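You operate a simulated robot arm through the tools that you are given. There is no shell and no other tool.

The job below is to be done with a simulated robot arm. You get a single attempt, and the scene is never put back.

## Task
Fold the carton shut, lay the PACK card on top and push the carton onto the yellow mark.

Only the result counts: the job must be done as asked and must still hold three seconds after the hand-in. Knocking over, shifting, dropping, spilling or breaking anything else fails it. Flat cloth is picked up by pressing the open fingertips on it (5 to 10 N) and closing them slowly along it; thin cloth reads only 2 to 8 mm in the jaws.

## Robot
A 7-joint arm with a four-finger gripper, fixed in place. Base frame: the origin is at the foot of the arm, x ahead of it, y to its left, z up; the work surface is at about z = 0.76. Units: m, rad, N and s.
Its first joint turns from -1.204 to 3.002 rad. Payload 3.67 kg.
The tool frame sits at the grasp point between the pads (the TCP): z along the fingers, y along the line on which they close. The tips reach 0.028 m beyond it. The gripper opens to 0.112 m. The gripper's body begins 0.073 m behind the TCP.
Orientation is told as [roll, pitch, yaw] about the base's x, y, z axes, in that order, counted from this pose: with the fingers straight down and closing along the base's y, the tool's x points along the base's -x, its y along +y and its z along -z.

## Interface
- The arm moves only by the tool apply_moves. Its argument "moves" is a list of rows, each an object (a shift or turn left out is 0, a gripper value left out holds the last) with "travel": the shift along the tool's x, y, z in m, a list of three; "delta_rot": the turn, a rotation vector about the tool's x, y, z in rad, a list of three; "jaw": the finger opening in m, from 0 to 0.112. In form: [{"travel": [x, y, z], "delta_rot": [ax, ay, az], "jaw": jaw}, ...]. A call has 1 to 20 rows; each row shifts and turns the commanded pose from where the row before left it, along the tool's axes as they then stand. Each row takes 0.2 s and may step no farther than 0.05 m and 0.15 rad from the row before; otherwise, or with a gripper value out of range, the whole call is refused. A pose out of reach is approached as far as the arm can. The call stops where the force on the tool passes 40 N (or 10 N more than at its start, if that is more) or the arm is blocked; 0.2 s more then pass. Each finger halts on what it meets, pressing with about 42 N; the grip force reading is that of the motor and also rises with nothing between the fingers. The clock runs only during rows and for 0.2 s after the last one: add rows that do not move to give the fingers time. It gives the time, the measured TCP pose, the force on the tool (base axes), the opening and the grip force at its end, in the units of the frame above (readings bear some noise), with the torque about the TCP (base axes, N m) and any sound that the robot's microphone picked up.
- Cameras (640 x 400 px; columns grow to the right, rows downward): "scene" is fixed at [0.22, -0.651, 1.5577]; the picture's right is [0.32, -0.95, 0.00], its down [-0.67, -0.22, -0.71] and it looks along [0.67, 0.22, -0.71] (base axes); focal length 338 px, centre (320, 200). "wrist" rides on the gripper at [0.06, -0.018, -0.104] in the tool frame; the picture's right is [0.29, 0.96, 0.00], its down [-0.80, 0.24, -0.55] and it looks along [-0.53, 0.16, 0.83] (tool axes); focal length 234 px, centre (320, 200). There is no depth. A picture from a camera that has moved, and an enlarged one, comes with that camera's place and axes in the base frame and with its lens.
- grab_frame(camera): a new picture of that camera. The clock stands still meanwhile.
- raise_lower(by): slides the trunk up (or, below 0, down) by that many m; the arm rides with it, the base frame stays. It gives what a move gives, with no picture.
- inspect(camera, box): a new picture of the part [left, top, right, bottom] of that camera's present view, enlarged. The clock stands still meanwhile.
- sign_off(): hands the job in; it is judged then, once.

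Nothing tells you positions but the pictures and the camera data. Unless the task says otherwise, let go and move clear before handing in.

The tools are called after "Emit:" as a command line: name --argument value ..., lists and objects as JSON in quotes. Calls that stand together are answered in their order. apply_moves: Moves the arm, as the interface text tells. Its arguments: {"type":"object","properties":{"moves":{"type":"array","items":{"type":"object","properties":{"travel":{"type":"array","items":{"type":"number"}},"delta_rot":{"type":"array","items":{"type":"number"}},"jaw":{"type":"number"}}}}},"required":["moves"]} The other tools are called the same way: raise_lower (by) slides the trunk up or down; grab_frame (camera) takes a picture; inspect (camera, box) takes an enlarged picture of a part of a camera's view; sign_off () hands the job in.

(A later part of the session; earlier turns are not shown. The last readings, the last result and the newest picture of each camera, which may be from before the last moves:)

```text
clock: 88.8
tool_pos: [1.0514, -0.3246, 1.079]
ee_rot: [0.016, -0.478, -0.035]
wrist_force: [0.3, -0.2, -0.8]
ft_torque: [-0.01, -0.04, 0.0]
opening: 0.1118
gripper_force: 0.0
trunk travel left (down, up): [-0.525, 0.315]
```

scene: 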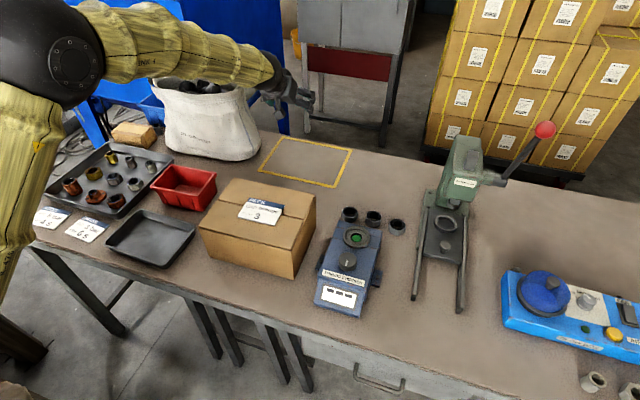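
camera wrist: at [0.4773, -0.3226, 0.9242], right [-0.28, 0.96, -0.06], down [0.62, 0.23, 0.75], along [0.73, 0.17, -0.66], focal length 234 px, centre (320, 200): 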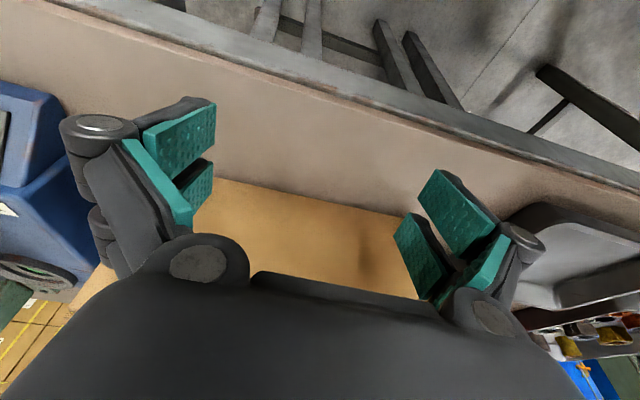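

One step reported the arm blocked near x 0.77, though little force showed. I'll check that nothing in the scene was disturbed.

Emit:
grab_frame --camera "scene"

Emit:
grab_frame --camera "wrist"

```text
taken
```

scene: 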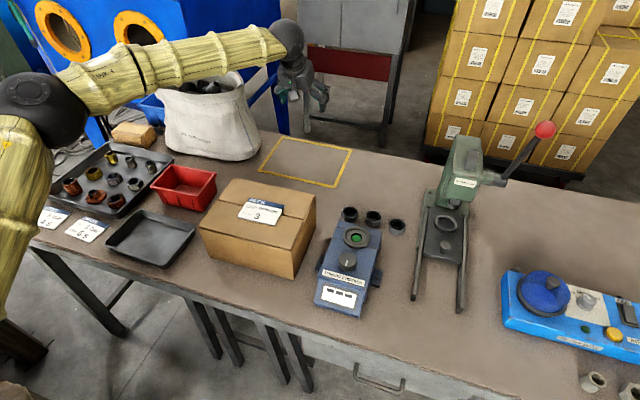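

```text
taken
camera wrist: at [0.9491, -0.3415, 1.1428], right [-0.23, 0.97, -0.12], down [0.46, 0.22, 0.86], along [0.86, 0.14, -0.49], focal length 234 px, centre (320, 200)
```

wrist: 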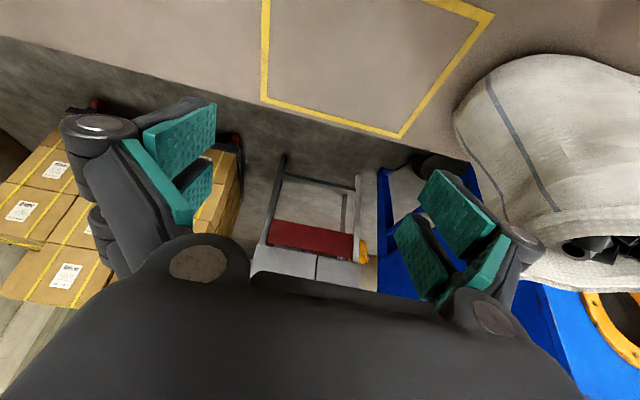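

Nothing was disturbed. The "block" was only the arm re-posing its elbow. My plan is to make the first half of the push with the tool nearly vertical, which tracks cleanly close in, and the second half pitched forward, which tracks cleanly far out. I'll return to the near side high above the carton.

Emit:
apply_moves --moves '[{"travel": [0.0355, 0, -0.0184]}, {"travel": [0.0355, 0, -0.0184]}, {"travel": [0.0355, 0, -0.0184]}, {"travel": [0.0355, 0, -0.0184]}, {"travel": [0.0355, 0, -0.0184]}, {"travel": [0.0355, 0, -0.0184]}, {"delta_rot": [0, 0.116, 0]}, {"delta_rot": [0, 0.116, 0]}, {"delta_rot": [0, 0.116, 0]}, {}]'

```text
clock: 89.8
tool_pos: [0.8663, -0.3417, 0.9237]
ee_rot: [0.017, -0.288, -0.058]
wrist_force: [-1.2, -0.8, 1.2]
ft_torque: [0.09, -0.06, -0.03]
opening: 0.1123
gripper_force: 0.0
trunk travel left (down, up): [-0.525, 0.315]
stopped in row 5: the arm was blocked; the commanded pose is now the measured one
```

The arm dipped unexpectedly during that move, so I'll check the scene right away before doing anything else.

Emit:
grab_frame --camera "scene"

Emit:
grab_frame --camera "wrist"

```text
taken
```

scene: 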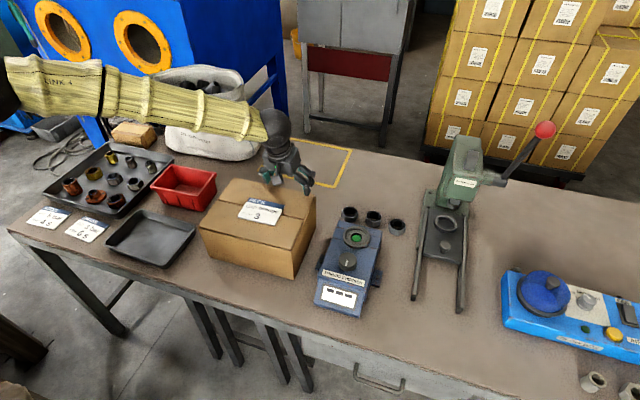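

```text
taken
camera wrist: at [0.7791, -0.3571, 1.006], right [-0.22, 0.97, -0.07], down [0.62, 0.19, 0.76], along [0.75, 0.13, -0.65], focal length 234 px, centre (320, 200)
```

wrist: 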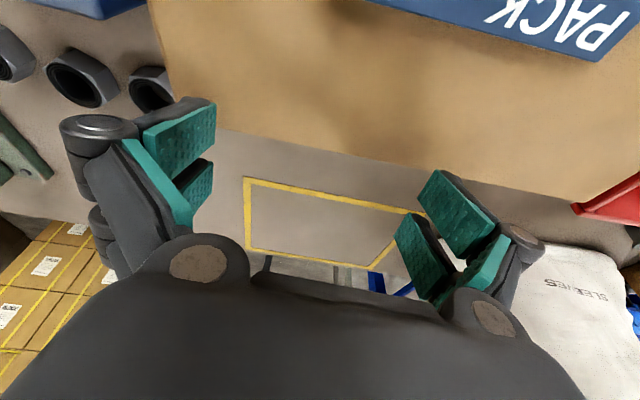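

The carton and card are untouched, but the fingertips are just above the lid's rear edge. I'll raise using the trunk only, since that doesn't change any joint, to get clear.

Emit:
raise_lower --by 0.2

Emit:
apply_moves --moves '[{"delta_rot": [0, 0.07, 0]}, {"delta_rot": [0, 0.07, 0]}, {"delta_rot": [0, 0.07, 0]}, {"delta_rot": [0, 0.078, 0]}, {}]'

```text
clock: 92.0
tool_pos: [0.8687, -0.3404, 1.1226]
ee_rot: [0.017, -0.286, -0.06]
wrist_force: [0.1, 0.4, -0.1]
ft_torque: [-0.04, -0.03, -0.03]
opening: 0.1121
gripper_force: 0.0
trunk travel left (down, up): [-0.725, 0.115]
```

```text
clock: 93.2
tool_pos: [0.8669, -0.3396, 1.1248]
ee_rot: [0.014, -0.001, -0.052]
wrist_force: [0.2, 0.0, 0.2]
ft_torque: [-0.01, -0.01, 0.01]
opening: 0.112
gripper_force: 0.1
trunk travel left (down, up): [-0.725, 0.115]
```

The tool is vertical and high again. I'll trim the yaw, raise to the comfortable arm shape, and then travel back toward the near side in small steps, checking the tracking.

Emit:
apply_moves --moves '[{"delta_rot": [0.014, 0, -0.052]}, {"travel": [0, 0, -0.036]}, {"travel": [0, 0, -0.036]}, {"travel": [0, 0, -0.036]}, {"travel": [0, 0, -0.037]}, {}]'

Emit:
apply_moves --moves '[{"travel": [0.04, 0.0055, 0]}, {"travel": [0.04, 0.0055, 0]}, {"travel": [0.04, 0.0055, 0]}, {"travel": [0.04, 0.0055, 0]}, {}]'

Emit:
apply_moves --moves '[{"travel": [0.04, 0.0055, 0]}, {"travel": [0.04, 0.0055, 0]}, {"travel": [0.04, 0, 0]}, {"travel": [0.02, 0, 0]}, {}]'

```text
clock: 94.6
tool_pos: [0.8684, -0.3412, 1.2656]
ee_rot: [0.001, 0.002, -0.003]
wrist_force: [0.6, -0.2, 0.1]
ft_torque: [-0.01, 0.0, 0.01]
opening: 0.112
gripper_force: 0.1
trunk travel left (down, up): [-0.725, 0.115]
```

```text
clock: 95.3
tool_pos: [0.7609, -0.3442, 1.1288]
ee_rot: [0.007, 0.197, -0.026]
wrist_force: [-0.2, 0.4, 0.4]
ft_torque: [0.0, 0.01, 0.0]
opening: 0.112
gripper_force: 0.0
trunk travel left (down, up): [-0.725, 0.115]
stopped in row 3: the arm was blocked; the commanded pose is now the measured one
```

```text
clock: 96.0
tool_pos: [0.632, -0.3437, 1.0434]
ee_rot: [0.013, 0.376, -0.05]
wrist_force: [0.0, -0.9, 0.0]
ft_torque: [0.01, -0.01, 0.01]
opening: 0.1122
gripper_force: 0.1
trunk travel left (down, up): [-0.725, 0.115]
stopped in row 3: the arm was blocked; the commanded pose is now the measured one
```

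The arm is being held back while retracting, as if a link or joint is obstructed. I'll stop and look.

Emit:
grab_frame --camera "scene"

Emit:
grab_frame --camera "wrist"

```text
taken
```

scene: 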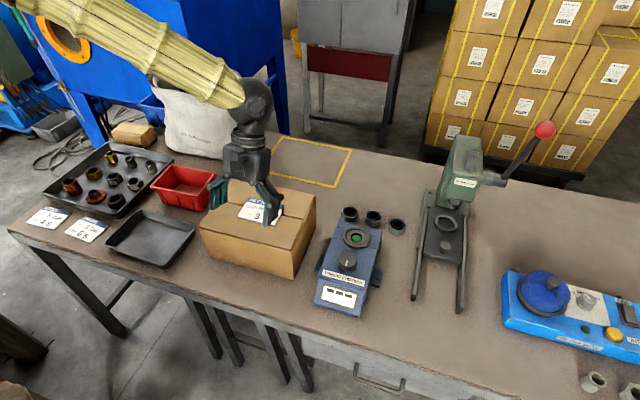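

```text
taken
camera wrist: at [0.6134, -0.3631, 1.1617], right [-0.22, 0.97, 0.12], down [0.96, 0.19, 0.23], along [0.2, 0.16, -0.97], focal length 234 px, centre (320, 200)
```

wrist: 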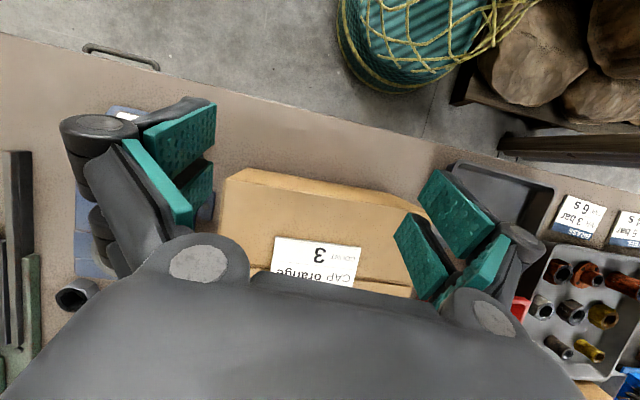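

The "blocked" stops look like the arm being caught halfway between two joint solutions, not contact with anything. Everything is still in place. I'll straighten the tool to vertical here and rise in small steps.

Emit:
apply_moves --moves '[{"travel": [0.011, 0, -0.028]}, {"travel": [0.011, 0, -0.028]}, {"delta_rot": [0, -0.1, 0]}, {"delta_rot": [0, -0.1, 0]}, {"delta_rot": [0, -0.1, 0]}, {"delta_rot": [0, -0.076, 0]}, {}]'

Emit:
grab_frame --camera "scene"

```text
clock: 97.1
tool_pos: [0.5954, -0.3552, 1.0184]
ee_rot: [0.012, 0.314, -0.076]
wrist_force: [0.1, -0.7, -0.8]
ft_torque: [-0.01, 0.01, 0.01]
opening: 0.1121
gripper_force: 0.0
trunk travel left (down, up): [-0.725, 0.115]
stopped in row 5: the arm was blocked; the commanded pose is now the measured one
```

```text
taken
```

scene: 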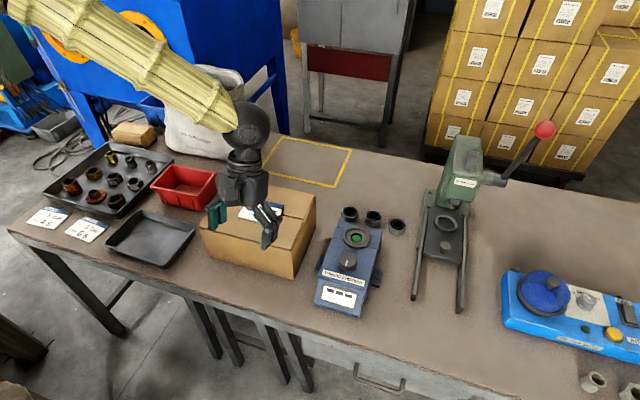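

The arm is still not following upward, so something really is holding it near the shoulder or elbow. I'll try small forward and upward steps, away from the suspected limit, and watch the response.

Emit:
apply_moves --moves '[{"travel": [-0.02, 0, 0]}, {}]'

Emit:
apply_moves --moves '[{"travel": [-0.02, 0, 0]}, {}]'

```text
clock: 97.7
tool_pos: [0.6154, -0.3564, 1.0134]
ee_rot: [0.011, 0.312, -0.074]
wrist_force: [0.1, 0.5, 0.2]
ft_torque: [0.02, -0.03, -0.01]
opening: 0.1119
gripper_force: 0.0
trunk travel left (down, up): [-0.725, 0.115]
```

```text
clock: 98.3
tool_pos: [0.6357, -0.3577, 1.0084]
ee_rot: [0.008, 0.309, -0.073]
wrist_force: [-0.6, -0.7, 1.6]
ft_torque: [0.02, -0.03, 0.0]
opening: 0.1121
gripper_force: 0.0
trunk travel left (down, up): [-0.725, 0.115]
```

Emit:
apply_moves --moves '[{"travel": [0.0061, 0, -0.019]}, {}]'

Emit:
apply_moves --moves '[{"delta_rot": [0, -0.06, 0]}, {}]'

Emit:
apply_moves --moves '[{"delta_rot": [0, -0.06, 0]}, {}]'

```text
clock: 98.9
tool_pos: [0.6346, -0.3572, 1.0263]
ee_rot: [0.01, 0.316, -0.076]
wrist_force: [-0.6, 0.4, -0.9]
ft_torque: [0.04, 0.02, -0.03]
opening: 0.1119
gripper_force: 0.1
trunk travel left (down, up): [-0.725, 0.115]
```

```text
clock: 99.5
tool_pos: [0.6326, -0.3597, 1.0226]
ee_rot: [0.013, 0.26, -0.078]
wrist_force: [0.3, -0.4, -0.4]
ft_torque: [0.03, 0.02, -0.01]
opening: 0.1121
gripper_force: 0.1
trunk travel left (down, up): [-0.725, 0.115]
```

```text
clock: 100.1
tool_pos: [0.6294, -0.3613, 1.0188]
ee_rot: [0.015, 0.207, -0.085]
wrist_force: [0.5, -0.1, -0.6]
ft_torque: [0.02, 0.02, 0.0]
opening: 0.1121
gripper_force: 0.0
trunk travel left (down, up): [-0.725, 0.115]
```

Motion follows again. The wrist needs a flatter forearm to avoid its bend limit, so I'll climb with the arm in small steps and straighten to vertical on the way.

Emit:
apply_moves --moves '[{"travel": [0.0041, 0, -0.0196]}, {"travel": [0.0041, 0, -0.0196]}, {"travel": [0.0041, 0, -0.0196]}, {}]'

Emit:
apply_moves --moves '[{"delta_rot": [0, -0.07, 0]}, {"delta_rot": [0, -0.07, 0]}, {"delta_rot": [0, -0.067, 0]}, {}]'

Emit:
grab_frame --camera "scene"

```text
clock: 101.3
tool_pos: [0.614, -0.3698, 1.0421]
ee_rot: [0.02, 0.271, -0.101]
wrist_force: [-0.5, -0.3, 0.2]
ft_torque: [0.01, 0.0, 0.01]
opening: 0.112
gripper_force: 0.0
trunk travel left (down, up): [-0.725, 0.115]
stopped in row 4: the arm was blocked; the commanded pose is now the measured one
```

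```text
clock: 102.5
tool_pos: [0.6017, -0.3827, 1.0238]
ee_rot: [0.027, 0.097, -0.135]
wrist_force: [-0.3, -1.2, -0.5]
ft_torque: [-0.02, -0.01, -0.01]
opening: 0.1121
gripper_force: 0.2
trunk travel left (down, up): [-0.725, 0.115]
stopped in row 4: the arm was blocked; the commanded pose is now the measured one
```

```text
taken
```

scene: 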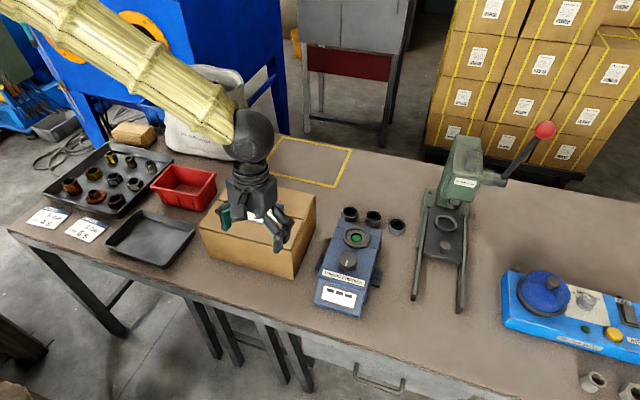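

Upward motion is still obstructed. I'll probe sideways (+y) to find a direction that frees the elbow posture.

Emit:
apply_moves --moves '[{"travel": [0, 0.02, 0]}, {"travel": [0, 0.02, 0]}, {}]'

Emit:
apply_moves --moves '[{"travel": [0, 0, -0.02]}, {}]'

```text
clock: 103.5
tool_pos: [0.5883, -0.3525, 0.9923]
ee_rot: [0.029, 0.159, -0.158]
wrist_force: [0.4, -1.2, -0.2]
ft_torque: [0.03, 0.04, -0.03]
opening: 0.1121
gripper_force: 0.1
trunk travel left (down, up): [-0.725, 0.115]
stopped in row 3: the arm was blocked; the commanded pose is now the measured one
```

```text
clock: 104.1
tool_pos: [0.5886, -0.3593, 1.0066]
ee_rot: [0.043, 0.162, -0.177]
wrist_force: [-0.6, -0.8, 0.5]
ft_torque: [-0.01, 0.01, 0.04]
opening: 0.1122
gripper_force: 0.1
trunk travel left (down, up): [-0.725, 0.115]
```

Forward motions track properly, while retreating in this posture doesn't. I'll gain height with the trunk for safety, then go forward and out again, where I had clean tracking, and re-pose from there.

Emit:
raise_lower --by 0.11

Emit:
apply_moves --moves '[{"travel": [-0.03, 0.005, 0]}, {"travel": [-0.03, 0.005, 0]}, {"travel": [-0.03, 0.005, 0]}, {}]'

```text
clock: 105.5
tool_pos: [0.5869, -0.3599, 1.1176]
ee_rot: [0.041, 0.166, -0.175]
wrist_force: [0.2, -0.2, -0.2]
ft_torque: [0.01, 0.03, 0.02]
opening: 0.1119
gripper_force: 0.1
trunk travel left (down, up): [-0.835, 0.005]
```

```text
clock: 106.5
tool_pos: [0.6824, -0.3532, 1.1095]
ee_rot: [0.027, 0.153, -0.155]
wrist_force: [0.1, -0.2, -0.2]
ft_torque: [-0.01, 0.0, 0.0]
opening: 0.1122
gripper_force: 0.1
trunk travel left (down, up): [-0.835, 0.005]
```

Emit:
apply_moves --moves '[{"travel": [-0.03, 0, 0]}, {"travel": [-0.03, 0, 0]}, {"travel": [-0.03, 0, 0]}, {"travel": [-0.03, 0, 0]}, {}]'

Emit:
apply_moves --moves '[{"delta_rot": [0.01, -0.05, -0.05]}, {"delta_rot": [0.01, -0.05, -0.05]}, {"delta_rot": [0.01, -0.05, -0.05]}, {}]'

Emit:
grab_frame --camera "scene"

```text
clock: 107.7
tool_pos: [0.7989, -0.3692, 1.0929]
ee_rot: [0.026, 0.155, -0.157]
wrist_force: [-0.3, 0.5, 0.4]
ft_torque: [-0.01, -0.06, 0.0]
opening: 0.1122
gripper_force: 0.1
trunk travel left (down, up): [-0.835, 0.005]
```

```text
clock: 108.7
tool_pos: [0.7993, -0.369, 1.0912]
ee_rot: [0.01, 0.0, -0.008]
wrist_force: [-0.7, -0.1, -0.3]
ft_torque: [0.0, 0.0, 0.01]
opening: 0.1119
gripper_force: 0.1
trunk travel left (down, up): [-0.835, 0.005]
```

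```text
taken
```

scene: 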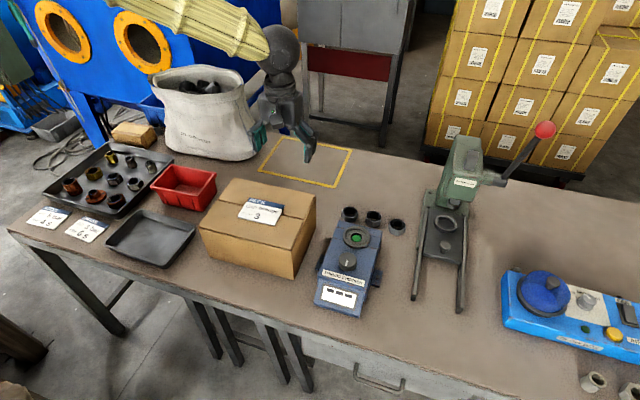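

The tool is vertical and clean again at (0.80, −0.37). I'll see how far back it tracks at this lower relative height, in small checked steps.

Emit:
apply_moves --moves '[{"travel": [0.03, 0.01, 0]}, {"travel": [0.03, 0.01, 0]}, {}]'

Emit:
apply_moves --moves '[{"travel": [0.03, 0.01, 0]}, {}]'

Emit:
apply_moves --moves '[{"travel": [0.03, 0.01, 0]}, {}]'

```text
clock: 109.5
tool_pos: [0.7402, -0.3489, 1.0907]
ee_rot: [0.009, 0.004, -0.008]
wrist_force: [0.4, -0.6, -0.8]
ft_torque: [-0.01, 0.03, -0.02]
opening: 0.112
gripper_force: 0.1
trunk travel left (down, up): [-0.835, 0.005]
```

```text
clock: 110.1
tool_pos: [0.7112, -0.3388, 1.0907]
ee_rot: [0.008, 0.003, -0.006]
wrist_force: [1.0, 0.2, -1.2]
ft_torque: [0.0, 0.04, 0.01]
opening: 0.1119
gripper_force: 0.1
trunk travel left (down, up): [-0.835, 0.005]
```

```text
clock: 110.7
tool_pos: [0.6782, -0.3325, 1.0846]
ee_rot: [0.011, 0.011, -0.015]
wrist_force: [0.5, 0.2, 0.4]
ft_torque: [0.02, 0.05, 0.01]
opening: 0.112
gripper_force: 0.1
trunk travel left (down, up): [-0.835, 0.005]
```

A slight sag appears again at x 0.68. To test whether some overhead contact is involved, I'll lower the trunk a little, with the tips staying well above the lid, and see if it relaxes.

Emit:
raise_lower --by -0.08

Emit:
apply_moves --moves '[{}, {}]'

```text
clock: 111.9
tool_pos: [0.6777, -0.3323, 1.0069]
ee_rot: [0.013, 0.006, -0.015]
wrist_force: [-0.1, 0.9, 0.6]
ft_torque: [0.0, -0.01, 0.04]
opening: 0.1121
gripper_force: 0.1
trunk travel left (down, up): [-0.755, 0.085]
```

```text
clock: 112.5
tool_pos: [0.6776, -0.3309, 1.0092]
ee_rot: [0.014, 0.005, -0.016]
wrist_force: [0.3, -0.2, -0.4]
ft_torque: [-0.01, 0.05, -0.01]
opening: 0.112
gripper_force: 0.0
trunk travel left (down, up): [-0.755, 0.085]
```

That is inconclusive. My best reading is that the elbow is nearly above the shoulder, which is a singular posture. I'll look at the arm's shape now.

Emit:
grab_frame --camera "scene"

Emit:
grab_frame --camera "wrist"

```text
taken
```

scene: 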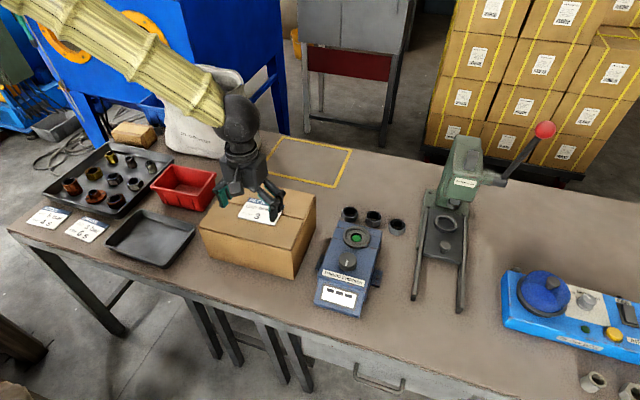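

```text
taken
camera wrist: at [0.6184, -0.3514, 1.1126], right [-0.27, 0.96, 0.02], down [0.8, 0.22, 0.55], along [0.53, 0.16, -0.83], focal length 234 px, centre (320, 200)
```

wrist: 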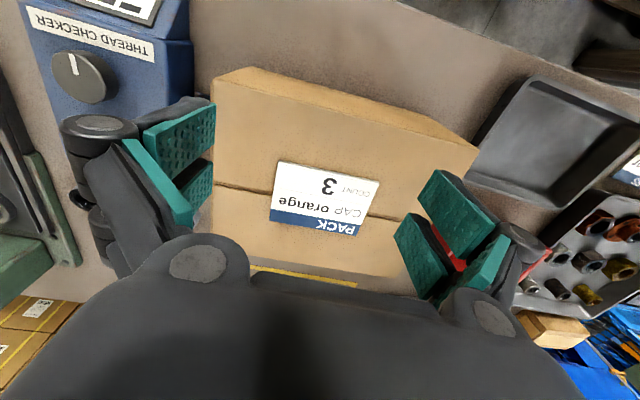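

The carton and card are fine. I'll climb with the arm in small steps from here and watch whether it tracks this time.

Emit:
apply_moves --moves '[{"travel": [-0.01, 0, -0.02]}, {"travel": [0, 0, -0.02]}, {}]'

Emit:
apply_moves --moves '[{"travel": [0, 0, -0.03]}, {"travel": [0, 0, -0.03]}, {}]'

Emit:
apply_moves --moves '[{"travel": [0, 0, -0.03]}, {"travel": [0, 0, -0.03]}, {}]'

```text
clock: 113.3
tool_pos: [0.6821, -0.3397, 1.0361]
ee_rot: [0.016, 0.028, -0.029]
wrist_force: [0.2, 0.1, -0.5]
ft_torque: [0.02, 0.01, 0.04]
opening: 0.1119
gripper_force: 0.1
trunk travel left (down, up): [-0.755, 0.085]
```

```text
clock: 114.3
tool_pos: [0.6637, -0.3443, 1.044]
ee_rot: [0.021, 0.113, -0.035]
wrist_force: [0.0, -0.2, -0.1]
ft_torque: [0.0, 0.0, 0.01]
opening: 0.1121
gripper_force: 0.1
trunk travel left (down, up): [-0.755, 0.085]
stopped in row 3: the arm was blocked; the commanded pose is now the measured one
```

```text
clock: 115.3
tool_pos: [0.6549, -0.3586, 1.0729]
ee_rot: [0.037, 0.158, -0.062]
wrist_force: [0.0, 0.3, 0.4]
ft_torque: [0.02, -0.01, -0.02]
opening: 0.1123
gripper_force: 0.0
trunk travel left (down, up): [-0.755, 0.085]
stopped in row 3: the arm was blocked; the commanded pose is now the measured one
```

Climbing near the robot is what this posture can't do, but going lower relative to the trunk relaxes it. With the trunk high I can come down in front of the carton instead. I'll ease back past the carton's front edge in small steps while staying above lid height.

Emit:
apply_moves --moves '[{"travel": [0.03, 0.01, 0]}, {}]'

Emit:
apply_moves --moves '[{"travel": [0.03, 0.01, 0]}, {}]'

```text
clock: 116.1
tool_pos: [0.6132, -0.3591, 1.058]
ee_rot: [0.053, 0.193, -0.088]
wrist_force: [0.3, -0.5, 0.4]
ft_torque: [0.01, -0.02, 0.0]
opening: 0.112
gripper_force: 0.0
trunk travel left (down, up): [-0.755, 0.085]
stopped in row 2: the arm was blocked; the commanded pose is now the measured one
```

```text
clock: 116.7
tool_pos: [0.5777, -0.3562, 1.0461]
ee_rot: [0.065, 0.221, -0.114]
wrist_force: [0.8, 0.1, -0.2]
ft_torque: [0.02, 0.07, 0.01]
opening: 0.112
gripper_force: 0.1
trunk travel left (down, up): [-0.755, 0.085]
```

The last step wasn't blocked, so the elbow may be swinging round as it comes back. I'll test rising and straightening here.

Emit:
apply_moves --moves '[{"travel": [0.01, 0, -0.02]}, {}]'

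Emit:
apply_moves --moves '[{"delta_rot": [0.02, -0.07, -0.04]}, {}]'

Emit:
apply_moves --moves '[{"delta_rot": [0.02, -0.07, -0.04]}, {}]'

```text
clock: 117.5
tool_pos: [0.5598, -0.3572, 1.0486]
ee_rot: [0.066, 0.262, -0.118]
wrist_force: [0.9, 0.5, 0.7]
ft_torque: [-0.02, 0.03, -0.01]
opening: 0.1121
gripper_force: 0.0
trunk travel left (down, up): [-0.755, 0.085]
stopped in row 2: the arm was blocked; the commanded pose is now the measured one
```

```text
clock: 118.1
tool_pos: [0.5562, -0.3618, 1.0436]
ee_rot: [0.079, 0.194, -0.099]
wrist_force: [0.6, -1.1, 0.3]
ft_torque: [0.0, 0.01, 0.0]
opening: 0.1122
gripper_force: 0.1
trunk travel left (down, up): [-0.755, 0.085]
```

```text
clock: 118.7
tool_pos: [0.5496, -0.3658, 1.0332]
ee_rot: [0.052, 0.146, -0.07]
wrist_force: [0.2, -0.5, -0.8]
ft_torque: [-0.02, -0.03, -0.03]
opening: 0.1121
gripper_force: 0.1
trunk travel left (down, up): [-0.755, 0.085]
```

I'm now in front of the carton at x 0.55. I'll descend here, which should relax the arm, then straighten to vertical.

Emit:
apply_moves --moves '[{"travel": [0, 0, 0.03]}, {"travel": [0, 0, 0.03]}, {}]'

Emit:
apply_moves --moves '[{"delta_rot": [0.02, -0.05, -0.03]}, {"delta_rot": [0.02, -0.05, -0.03]}, {}]'

Emit:
grab_frame --camera "scene"

```text
clock: 119.5
tool_pos: [0.5524, -0.3553, 0.9905]
ee_rot: [0.039, 0.116, -0.045]
wrist_force: [-1.0, -0.2, -0.6]
ft_torque: [0.0, -0.04, 0.02]
opening: 0.1121
gripper_force: 0.0
trunk travel left (down, up): [-0.755, 0.085]
```

```text
clock: 120.3
tool_pos: [0.5492, -0.3558, 0.9823]
ee_rot: [0.006, 0.027, 0.009]
wrist_force: [-0.8, 0.3, 0.3]
ft_torque: [-0.01, -0.01, 0.02]
opening: 0.112
gripper_force: 0.1
trunk travel left (down, up): [-0.755, 0.085]
```

```text
taken
```

scene: 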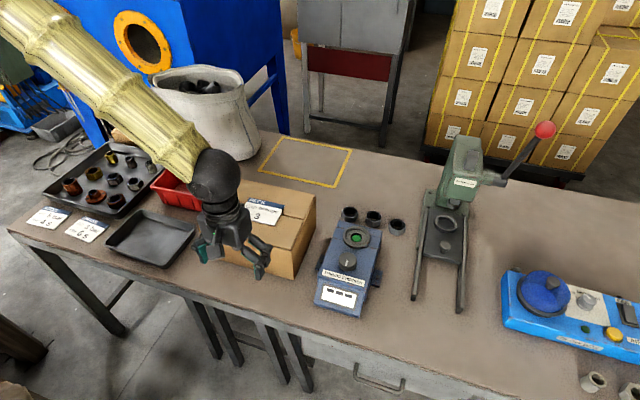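

The tool is vertical and clean at (0.549, −0.356, 0.98), in front of the carton. I'll shift to the carton's centreline and lower to mid-height.

Emit:
apply_moves --moves '[{"travel": [0, 0.025, 0.02]}, {"travel": [0, 0.025, 0.02]}, {}]'

Emit:
apply_moves --moves '[{"travel": [0, 0, 0.03]}, {"travel": [0, 0, 0.03]}, {"delta_rot": [0.0, -0.027, 0.009]}, {}]'

```text
clock: 121.1
tool_pos: [0.5442, -0.3064, 0.9432]
ee_rot: [0.003, 0.028, 0.007]
wrist_force: [0.2, 1.0, 0.1]
ft_torque: [0.03, 0.02, 0.01]
opening: 0.1122
gripper_force: 0.1
trunk travel left (down, up): [-0.755, 0.085]
```

```text
clock: 122.1
tool_pos: [0.5515, -0.3027, 0.8889]
ee_rot: [-0.001, -0.011, 0.009]
wrist_force: [0.8, 0.6, -0.1]
ft_torque: [0.02, 0.02, -0.02]
opening: 0.1122
gripper_force: 0.0
trunk travel left (down, up): [-0.755, 0.085]
```

Tracking is accurate again. I'll go down to push height and try a slight forward pitch.

Emit:
apply_moves --moves '[{"travel": [0, -0.002, 0.025]}, {"travel": [0, 0, 0.025]}, {"delta_rot": [0.0, -0.05, 0.009]}, {"delta_rot": [0.0, -0.05, 0]}, {}]'

Emit:
grab_frame --camera "scene"

Emit:
grab_frame --camera "wrist"

```text
clock: 123.3
tool_pos: [0.5512, -0.3056, 0.8393]
ee_rot: [-0.002, -0.11, -0.002]
wrist_force: [-0.7, -0.1, 0.7]
ft_torque: [-0.01, 0.02, 0.03]
opening: 0.1117
gripper_force: 0.0
trunk travel left (down, up): [-0.755, 0.085]
```

```text
taken
```

scene: 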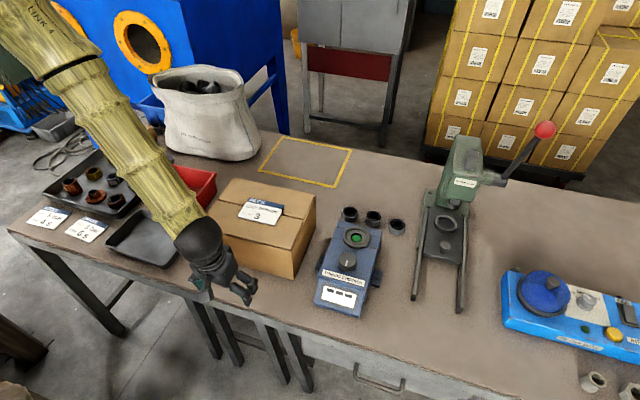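

```text
taken
camera wrist: at [0.4799, -0.324, 0.9366], right [-0.29, 0.96, -0.03], down [0.73, 0.24, 0.64], along [0.62, 0.16, -0.77], focal length 234 px, centre (320, 200)
```

wrist: 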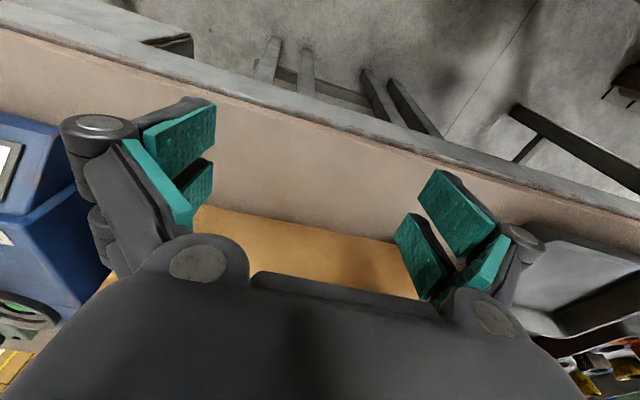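

I'm in position at (0.551, −0.306, 0.839) with the pose clean and a slight forward pitch. Now I'll advance gently to touch the carton's near face.

Emit:
apply_moves --moves '[{"travel": [-0.0298, 0, 0.0033]}, {"travel": [-0.0249, 0, 0.0027]}, {}]'

Emit:
apply_moves --moves '[{"travel": [-0.0099, 0, 0.0011]}, {"travel": [-0.0099, 0, 0.0011]}, {}]'

Emit:
inspect --camera "scene" --box '[180, 130, 360, 310]'

```text
clock: 124.1
tool_pos: [0.6068, -0.3039, 0.8411]
ee_rot: [0.001, -0.108, -0.002]
wrist_force: [0.4, -0.3, 0.2]
ft_torque: [-0.02, 0.03, -0.02]
opening: 0.112
gripper_force: 0.1
trunk travel left (down, up): [-0.755, 0.085]
```

```text
clock: 124.9
tool_pos: [0.6263, -0.3052, 0.8391]
ee_rot: [0.001, -0.11, 0.0]
wrist_force: [-0.2, 0.0, 0.3]
ft_torque: [0.0, -0.01, 0.01]
opening: 0.1121
gripper_force: 0.1
trunk travel left (down, up): [-0.755, 0.085]
```

```text
2.22 times, centred on (270, 220) of scene
camera zoom: at [0.22, -0.651, 1.5577], right [0.32, -0.95, 0.0], down [-0.67, -0.22, -0.71], along [0.67, 0.22, -0.71], focal length 751 px, centre (431, 156)
```

zoom: 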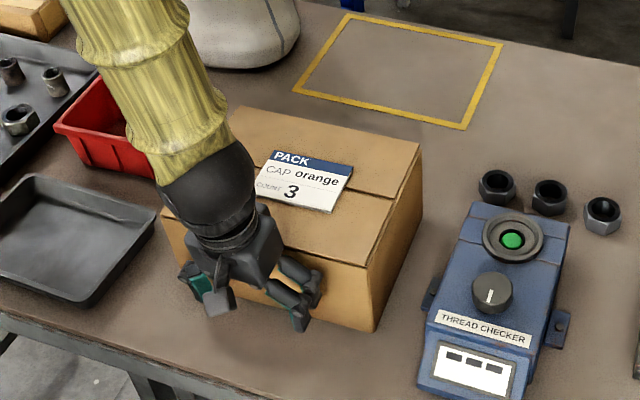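

I'm about 1 cm from the face. I'll advance slowly into contact and check the force, tracking and card.

Emit:
apply_moves --moves '[{"travel": [-0.0099, 0.0004, 0.0011]}, {"travel": [-0.0099, 0.0004, 0.0011]}, {"travel": [-0.0099, 0.0004, 0.0011]}, {}]'

Emit:
inspect --camera "scene" --box '[180, 130, 360, 310]'

```text
clock: 125.9
tool_pos: [0.6566, -0.3039, 0.84]
ee_rot: [0.0, -0.11, -0.001]
wrist_force: [-2.7, -1.1, -0.6]
ft_torque: [-0.07, 0.04, -0.03]
opening: 0.1117
gripper_force: 0.0
trunk travel left (down, up): [-0.755, 0.085]
```

```text
2.22 times, centred on (270, 220) of scene
camera zoom: at [0.22, -0.651, 1.5577], right [0.32, -0.95, 0.0], down [-0.67, -0.22, -0.71], along [0.67, 0.22, -0.71], focal length 751 px, centre (431, 156)
```

zoom: 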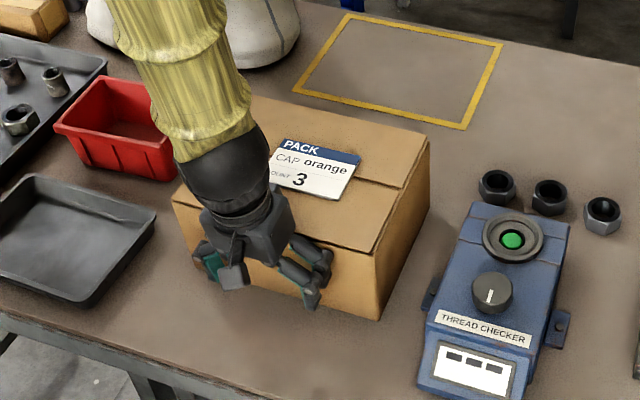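

The carton slides smoothly at about 3 N and the card rides along. I'll continue in slow, checked strokes.

Emit:
apply_moves --moves '[{"travel": [-0.0119, 0.0005, 0.0013]}, {"travel": [-0.0119, 0.0005, 0.0013]}, {"travel": [-0.0119, 0.0005, 0.0013]}, {"travel": [-0.0119, 0.0005, 0.0013]}, {"travel": [-0.0119, 0.0005, 0.0013]}, {}]'

Emit:
inspect --camera "scene" --box '[180, 130, 360, 310]'

```text
clock: 127.3
tool_pos: [0.7159, -0.3009, 0.8397]
ee_rot: [-0.002, -0.11, -0.001]
wrist_force: [-3.0, -0.3, -0.5]
ft_torque: [0.04, 0.0, -0.02]
opening: 0.1118
gripper_force: 0.0
trunk travel left (down, up): [-0.755, 0.085]
```

```text
2.22 times, centred on (270, 220) of scene
camera zoom: at [0.22, -0.651, 1.5577], right [0.32, -0.95, 0.0], down [-0.67, -0.22, -0.71], along [0.67, 0.22, -0.71], focal length 751 px, centre (431, 156)
```

zoom: 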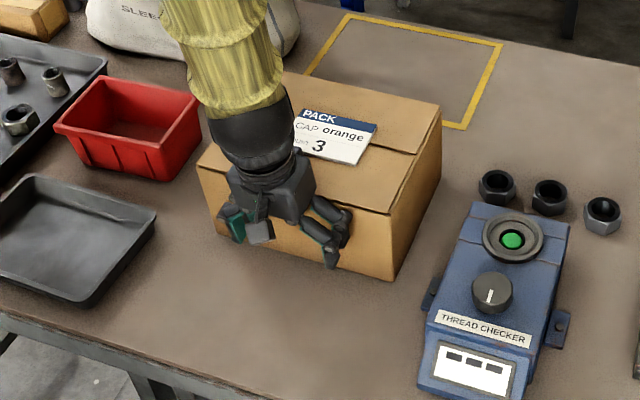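

Everything is tracking to the millimetre, so I'll keep going.

Emit:
apply_moves --moves '[{"travel": [-0.0119, 0.0005, 0.0013]}, {"travel": [-0.0119, 0.0005, 0.0013]}, {"travel": [-0.0119, 0.0005, 0.0013]}, {"travel": [-0.0119, 0.0005, 0.0013]}, {"travel": [-0.0119, 0.0005, 0.0013]}, {}]'

Emit:
apply_moves --moves '[{"travel": [-0.0119, 0.0005, 0.0013]}, {"travel": [-0.0119, 0.0005, 0.0013]}, {"travel": [-0.0119, 0.0005, 0.0013]}, {"travel": [-0.0119, 0.0005, 0.0013]}, {"travel": [-0.0119, 0.0005, 0.0013]}, {}]'

Emit:
grab_frame --camera "scene"

Emit:
grab_frame --camera "wrist"

```text
clock: 128.7
tool_pos: [0.7769, -0.2991, 0.8401]
ee_rot: [0.0, -0.11, -0.001]
wrist_force: [-1.9, -0.4, 0.4]
ft_torque: [0.06, -0.02, -0.01]
opening: 0.1115
gripper_force: 0.0
trunk travel left (down, up): [-0.755, 0.085]
```

```text
clock: 130.1
tool_pos: [0.8363, -0.2983, 0.84]
ee_rot: [0.001, -0.111, 0.0]
wrist_force: [-2.5, -0.2, 0.8]
ft_torque: [0.0, 0.02, 0.05]
opening: 0.1121
gripper_force: 0.0
trunk travel left (down, up): [-0.755, 0.085]
```

```text
taken
```

scene: 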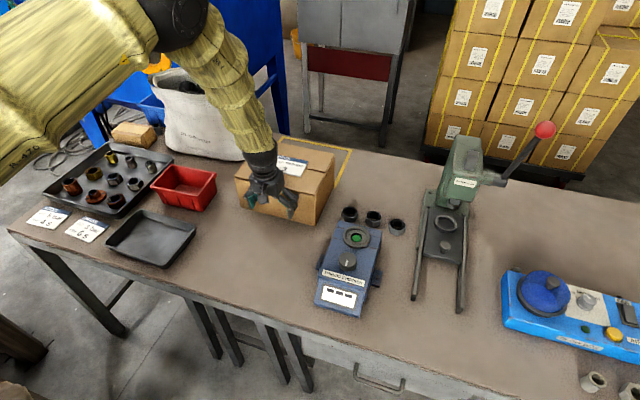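

```text
taken
camera wrist: at [0.765, -0.3159, 0.9366], right [-0.29, 0.96, -0.03], down [0.73, 0.24, 0.64], along [0.62, 0.16, -0.77], focal length 234 px, centre (320, 200)
```

wrist: 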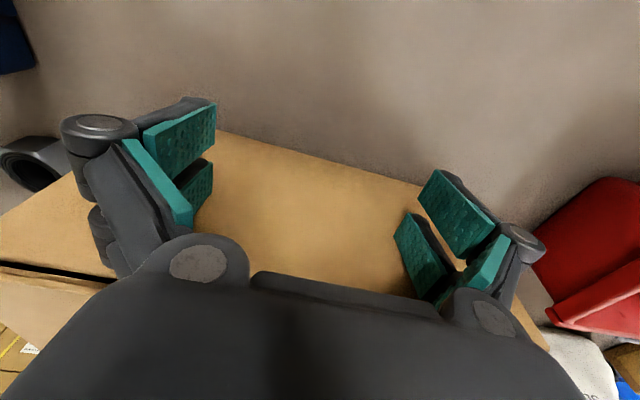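

The carton is already over the frame's near edge with the card in place. I'll push a little more in this posture, then re-pose for the far part.

Emit:
apply_moves --moves '[{"travel": [-0.0119, 0.0005, 0.0013]}, {"travel": [-0.0119, 0.0005, 0.0013]}, {"travel": [-0.0119, 0.0005, 0.0013]}, {"travel": [-0.0119, 0.0005, 0.0013]}, {"travel": [-0.0119, 0.0005, 0.0013]}, {}]'

Emit:
inspect --camera "scene" --box '[200, 100, 380, 260]'

```text
clock: 131.5
tool_pos: [0.8963, -0.2941, 0.84]
ee_rot: [-0.001, -0.112, -0.003]
wrist_force: [-2.6, -0.3, -0.8]
ft_torque: [0.01, 0.03, 0.03]
opening: 0.1122
gripper_force: 0.0
trunk travel left (down, up): [-0.755, 0.085]
```

```text
2.50 times, centred on (290, 180) of scene
camera zoom: at [0.22, -0.651, 1.5577], right [0.32, -0.95, 0.0], down [-0.67, -0.22, -0.71], along [0.67, 0.22, -0.71], focal length 845 px, centre (395, 250)
```

zoom: 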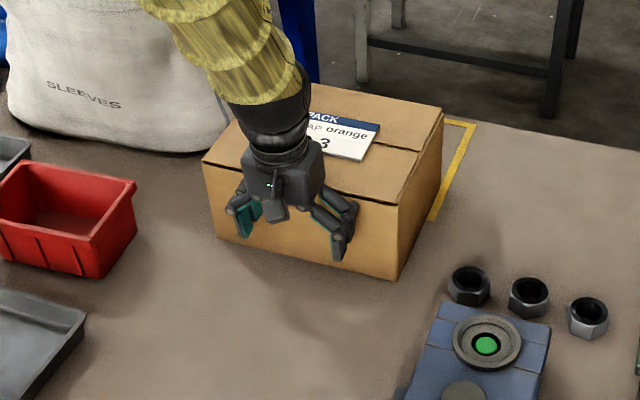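

The carton is 17 cm short of its final place, and the card and neighbours are untouched. I'll back off a few centimetres, raise the arm in checked steps, and then bring the trunk down to get the far-reach posture.

Emit:
apply_moves --moves '[{"travel": [0.0199, 0, -0.0022]}, {"travel": [0.0199, 0, -0.0022]}, {}]'

Emit:
apply_moves --moves '[{"travel": [-0.0044, 0, -0.0398]}, {"travel": [-0.0044, 0, -0.0398]}, {"travel": [-0.0044, 0, -0.0398]}, {}]'

Emit:
apply_moves --moves '[{"travel": [-0.0044, 0, -0.0398]}, {"travel": [-0.0044, 0, -0.0398]}, {"travel": [-0.0044, 0, -0.0398]}, {}]'

```text
clock: 132.3
tool_pos: [0.8562, -0.2951, 0.839]
ee_rot: [-0.001, -0.111, -0.002]
wrist_force: [0.9, 0.1, 0.7]
ft_torque: [0.01, -0.02, -0.01]
opening: 0.1117
gripper_force: 0.1
trunk travel left (down, up): [-0.755, 0.085]
```

```text
clock: 133.3
tool_pos: [0.8565, -0.2954, 0.9592]
ee_rot: [0.003, -0.108, 0.0]
wrist_force: [0.9, 0.3, 0.0]
ft_torque: [0.02, 0.04, -0.04]
opening: 0.1119
gripper_force: 0.2
trunk travel left (down, up): [-0.755, 0.085]
```

```text
clock: 134.3
tool_pos: [0.8578, -0.2954, 1.0806]
ee_rot: [0.001, -0.109, -0.001]
wrist_force: [0.0, 0.6, -0.3]
ft_torque: [0.0, 0.04, 0.0]
opening: 0.1121
gripper_force: 0.0
trunk travel left (down, up): [-0.755, 0.085]
```

Emit:
apply_moves --moves '[{"travel": [-0.0033, 0, -0.0298]}, {"travel": [-0.0033, 0, -0.0298]}, {"travel": [-0.0033, 0, -0.0298]}, {}]'

Emit:
apply_moves --moves '[{"delta_rot": [0, -0.08, 0]}, {"delta_rot": [0, -0.08, 0]}, {}]'

Emit:
apply_moves --moves '[{"delta_rot": [0, -0.08, 0]}, {"delta_rot": [0, -0.08, 0]}, {"delta_rot": [0, -0.07, 0]}, {}]'

```text
clock: 135.3
tool_pos: [0.8557, -0.2955, 1.1689]
ee_rot: [0.002, -0.11, -0.001]
wrist_force: [0.6, -0.4, -0.3]
ft_torque: [0.0, -0.02, -0.01]
opening: 0.1118
gripper_force: 0.0
trunk travel left (down, up): [-0.755, 0.085]
```

```text
clock: 136.1
tool_pos: [0.8561, -0.2949, 1.1707]
ee_rot: [-0.001, -0.271, -0.001]
wrist_force: [0.7, 0.3, -0.6]
ft_torque: [-0.02, -0.01, 0.0]
opening: 0.1119
gripper_force: 0.1
trunk travel left (down, up): [-0.755, 0.085]
```

```text
clock: 137.1
tool_pos: [0.8571, -0.2941, 1.1703]
ee_rot: [0.001, -0.501, -0.002]
wrist_force: [0.3, 0.3, 0.0]
ft_torque: [0.02, 0.03, 0.01]
opening: 0.1121
gripper_force: 0.1
trunk travel left (down, up): [-0.755, 0.085]
```

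The pose is clean at 0.5 rad pitch. Before lowering the trunk, I'll check the arm's shape against the bag and bins.

Emit:
grab_frame --camera "scene"

```text
taken
```

scene: 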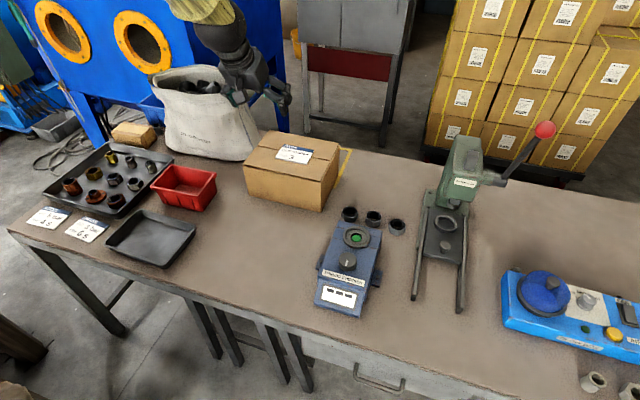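

Emit:
inspect --camera "scene" --box '[225, 100, 365, 225]'

```text
3.20 times, centred on (295, 162) of scene
camera zoom: at [0.22, -0.651, 1.5577], right [0.32, -0.95, 0.0], down [-0.67, -0.22, -0.71], along [0.67, 0.22, -0.71], focal length 1081 px, centre (400, 320)
```

zoom: 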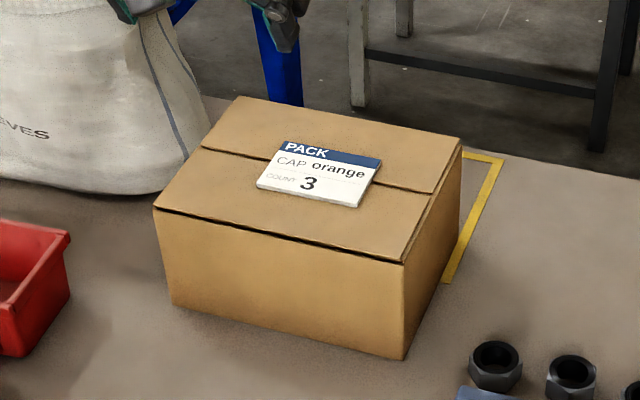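

The carton is square, centred near (1.015, −0.292), and about 4 cm or more clear of the bag. It needs about 0.146 m more in x and 0.009 m in y. I'll lower the trunk in two stages to bring the pitched fingers to push height behind it.

Emit:
raise_lower --by -0.2

Emit:
grab_frame --camera "scene"

```text
clock: 139.3
tool_pos: [0.8559, -0.2949, 0.9699]
ee_rot: [0.001, -0.501, -0.002]
wrist_force: [-0.3, 0.4, -0.3]
ft_torque: [0.01, 0.02, 0.02]
opening: 0.1122
gripper_force: 0.3
trunk travel left (down, up): [-0.555, 0.285]
```

```text
taken
```

scene: 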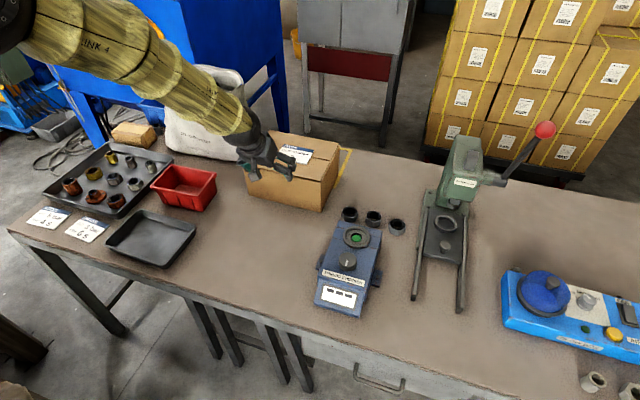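

Emit:
raise_lower --by -0.13

Emit:
grab_frame --camera "scene"

Emit:
grab_frame --camera "wrist"

```text
clock: 140.8
tool_pos: [0.8561, -0.2946, 0.8413]
ee_rot: [0.0, -0.501, -0.002]
wrist_force: [0.2, 0.3, 1.0]
ft_torque: [0.0, 0.01, -0.02]
opening: 0.112
gripper_force: 0.1
trunk travel left (down, up): [-0.425, 0.415]
```

```text
taken
```

scene: 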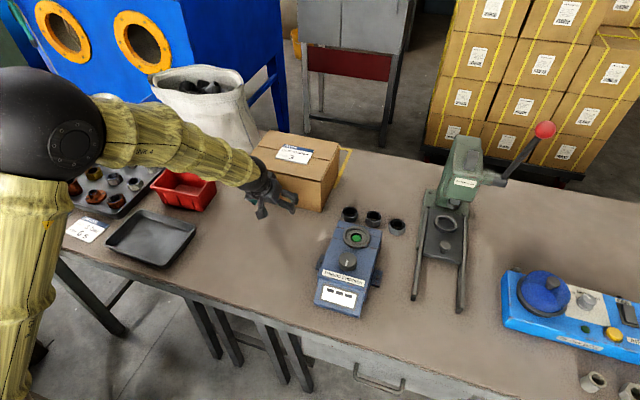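

```text
taken
camera wrist: at [0.7527, -0.3132, 0.9026], right [-0.25, 0.96, -0.14], down [0.43, 0.24, 0.87], along [0.86, 0.16, -0.48], focal length 234 px, centre (320, 200)
```

wrist: 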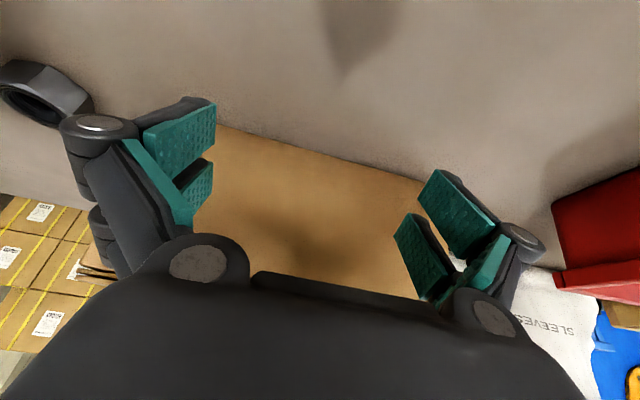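

All clear. I'll advance to contact and continue the push with a small +y component.

Emit:
apply_moves --moves '[{"travel": [-0.01053, 0.0003, 0.00576]}, {"travel": [-0.01053, 0.0003, 0.00576]}, {"travel": [-0.01053, 0.0003, 0.00576]}, {"travel": [-0.00527, 0.0003, 0.00288]}, {"travel": [-0.00527, 0.0003, 0.00288]}, {}]'

Emit:
inspect --camera "scene" --box '[225, 100, 365, 225]'

```text
clock: 142.2
tool_pos: [0.904, -0.2933, 0.8399]
ee_rot: [0.0, -0.498, -0.001]
wrist_force: [-5.5, -0.8, 1.5]
ft_torque: [0.03, -0.06, -0.01]
opening: 0.1121
gripper_force: 0.0
trunk travel left (down, up): [-0.425, 0.415]
```

```text
3.20 times, centred on (295, 162) of scene
camera zoom: at [0.22, -0.651, 1.5577], right [0.32, -0.95, 0.0], down [-0.67, -0.22, -0.71], along [0.67, 0.22, -0.71], focal length 1081 px, centre (400, 320)
```

zoom: 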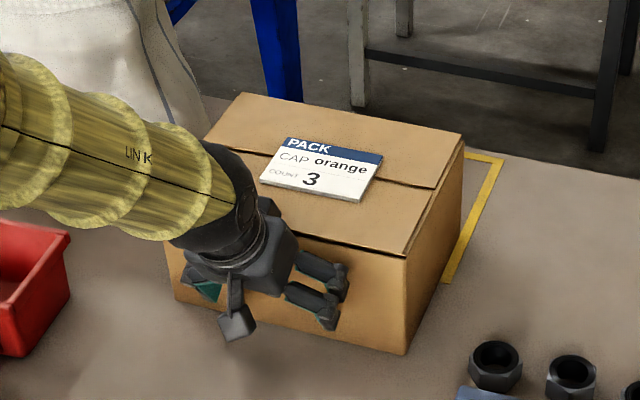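

There's contact at 5 N and the carton moves squarely. I'll keep pushing slowly.

Emit:
apply_moves --moves '[{"travel": [-0.01053, 0.0008, 0.00576]}, {"travel": [-0.01053, 0.0008, 0.00576]}, {"travel": [-0.01053, 0.0008, 0.00576]}, {"travel": [-0.01053, 0.0008, 0.00576]}, {"travel": [-0.01053, 0.0008, 0.00576]}, {}]'

Emit:
inspect --camera "scene" --box '[225, 90, 365, 215]'

```text
clock: 143.7
tool_pos: [0.9628, -0.2892, 0.84]
ee_rot: [-0.001, -0.499, -0.001]
wrist_force: [-3.6, -0.8, 2.2]
ft_torque: [0.01, -0.06, 0.0]
opening: 0.1121
gripper_force: 0.0
trunk travel left (down, up): [-0.425, 0.415]
```

```text
3.20 times, centred on (295, 152) of scene
camera zoom: at [0.22, -0.651, 1.5577], right [0.32, -0.95, 0.0], down [-0.67, -0.22, -0.71], along [0.67, 0.22, -0.71], focal length 1081 px, centre (400, 352)
```

zoom: 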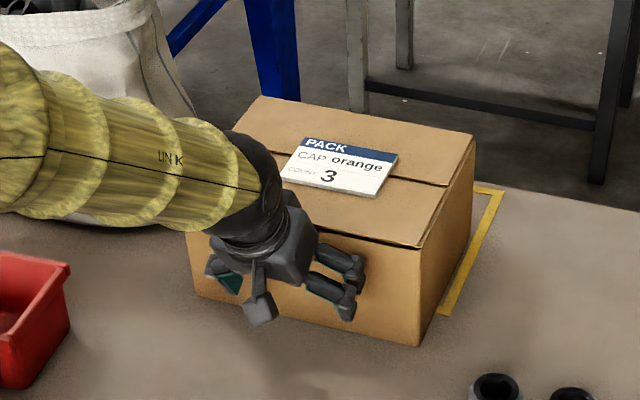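

Emit:
apply_moves --moves '[{"travel": [-0.01053, 0.0008, 0.00576]}, {"travel": [-0.01053, 0.0008, 0.00576]}, {"travel": [-0.01053, 0.0008, 0.00576]}, {"travel": [-0.01053, 0.0008, 0.00576]}, {}]'

Emit:
inspect --camera "scene" --box '[225, 90, 365, 215]'

```text
clock: 144.8
tool_pos: [1.0113, -0.2859, 0.8392]
ee_rot: [0.001, -0.501, -0.001]
wrist_force: [-0.8, 0.6, 1.1]
ft_torque: [-0.02, -0.02, -0.04]
opening: 0.1119
gripper_force: 0.1
trunk travel left (down, up): [-0.425, 0.415]
```

```text
3.20 times, centred on (295, 152) of scene
camera zoom: at [0.22, -0.651, 1.5577], right [0.32, -0.95, 0.0], down [-0.67, -0.22, -0.71], along [0.67, 0.22, -0.71], focal length 1081 px, centre (400, 352)
```

zoom: 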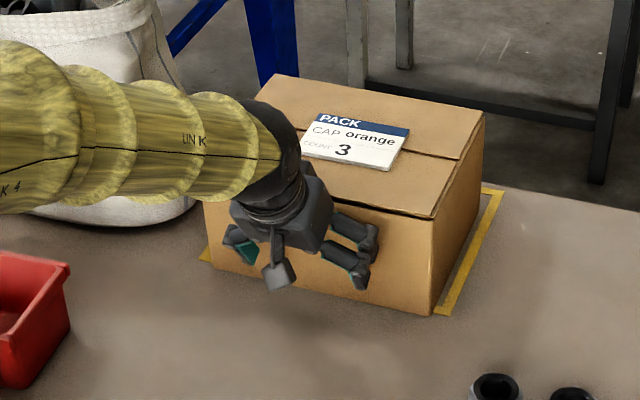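

The near edge of the carton is just crossing the frame's front line. About 2.4 cm remain, so I'll finish in two small steps.

Emit:
apply_moves --moves '[{"travel": [-0.00878, 0.001, 0.0048]}, {"travel": [-0.00878, 0.001, 0.0048]}, {}]'

Emit:
inspect --camera "scene" --box '[225, 90, 365, 215]'

```text
clock: 145.7
tool_pos: [1.0318, -0.2836, 0.8408]
ee_rot: [0.001, -0.501, -0.001]
wrist_force: [-1.3, -1.2, -0.8]
ft_torque: [0.02, -0.02, 0.01]
opening: 0.112
gripper_force: 0.0
trunk travel left (down, up): [-0.425, 0.415]
```

```text
3.20 times, centred on (295, 152) of scene
camera zoom: at [0.22, -0.651, 1.5577], right [0.32, -0.95, 0.0], down [-0.67, -0.22, -0.71], along [0.67, 0.22, -0.71], focal length 1081 px, centre (400, 352)
```

zoom: 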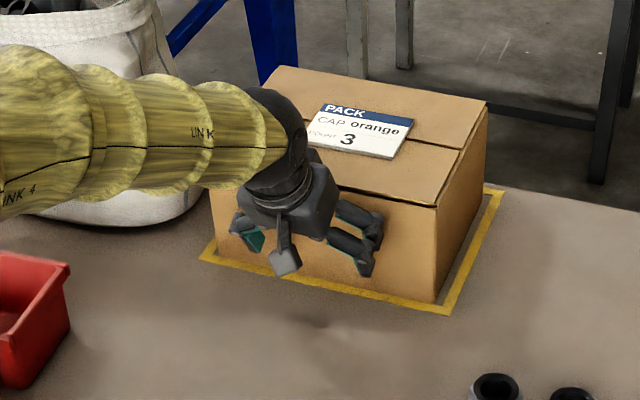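

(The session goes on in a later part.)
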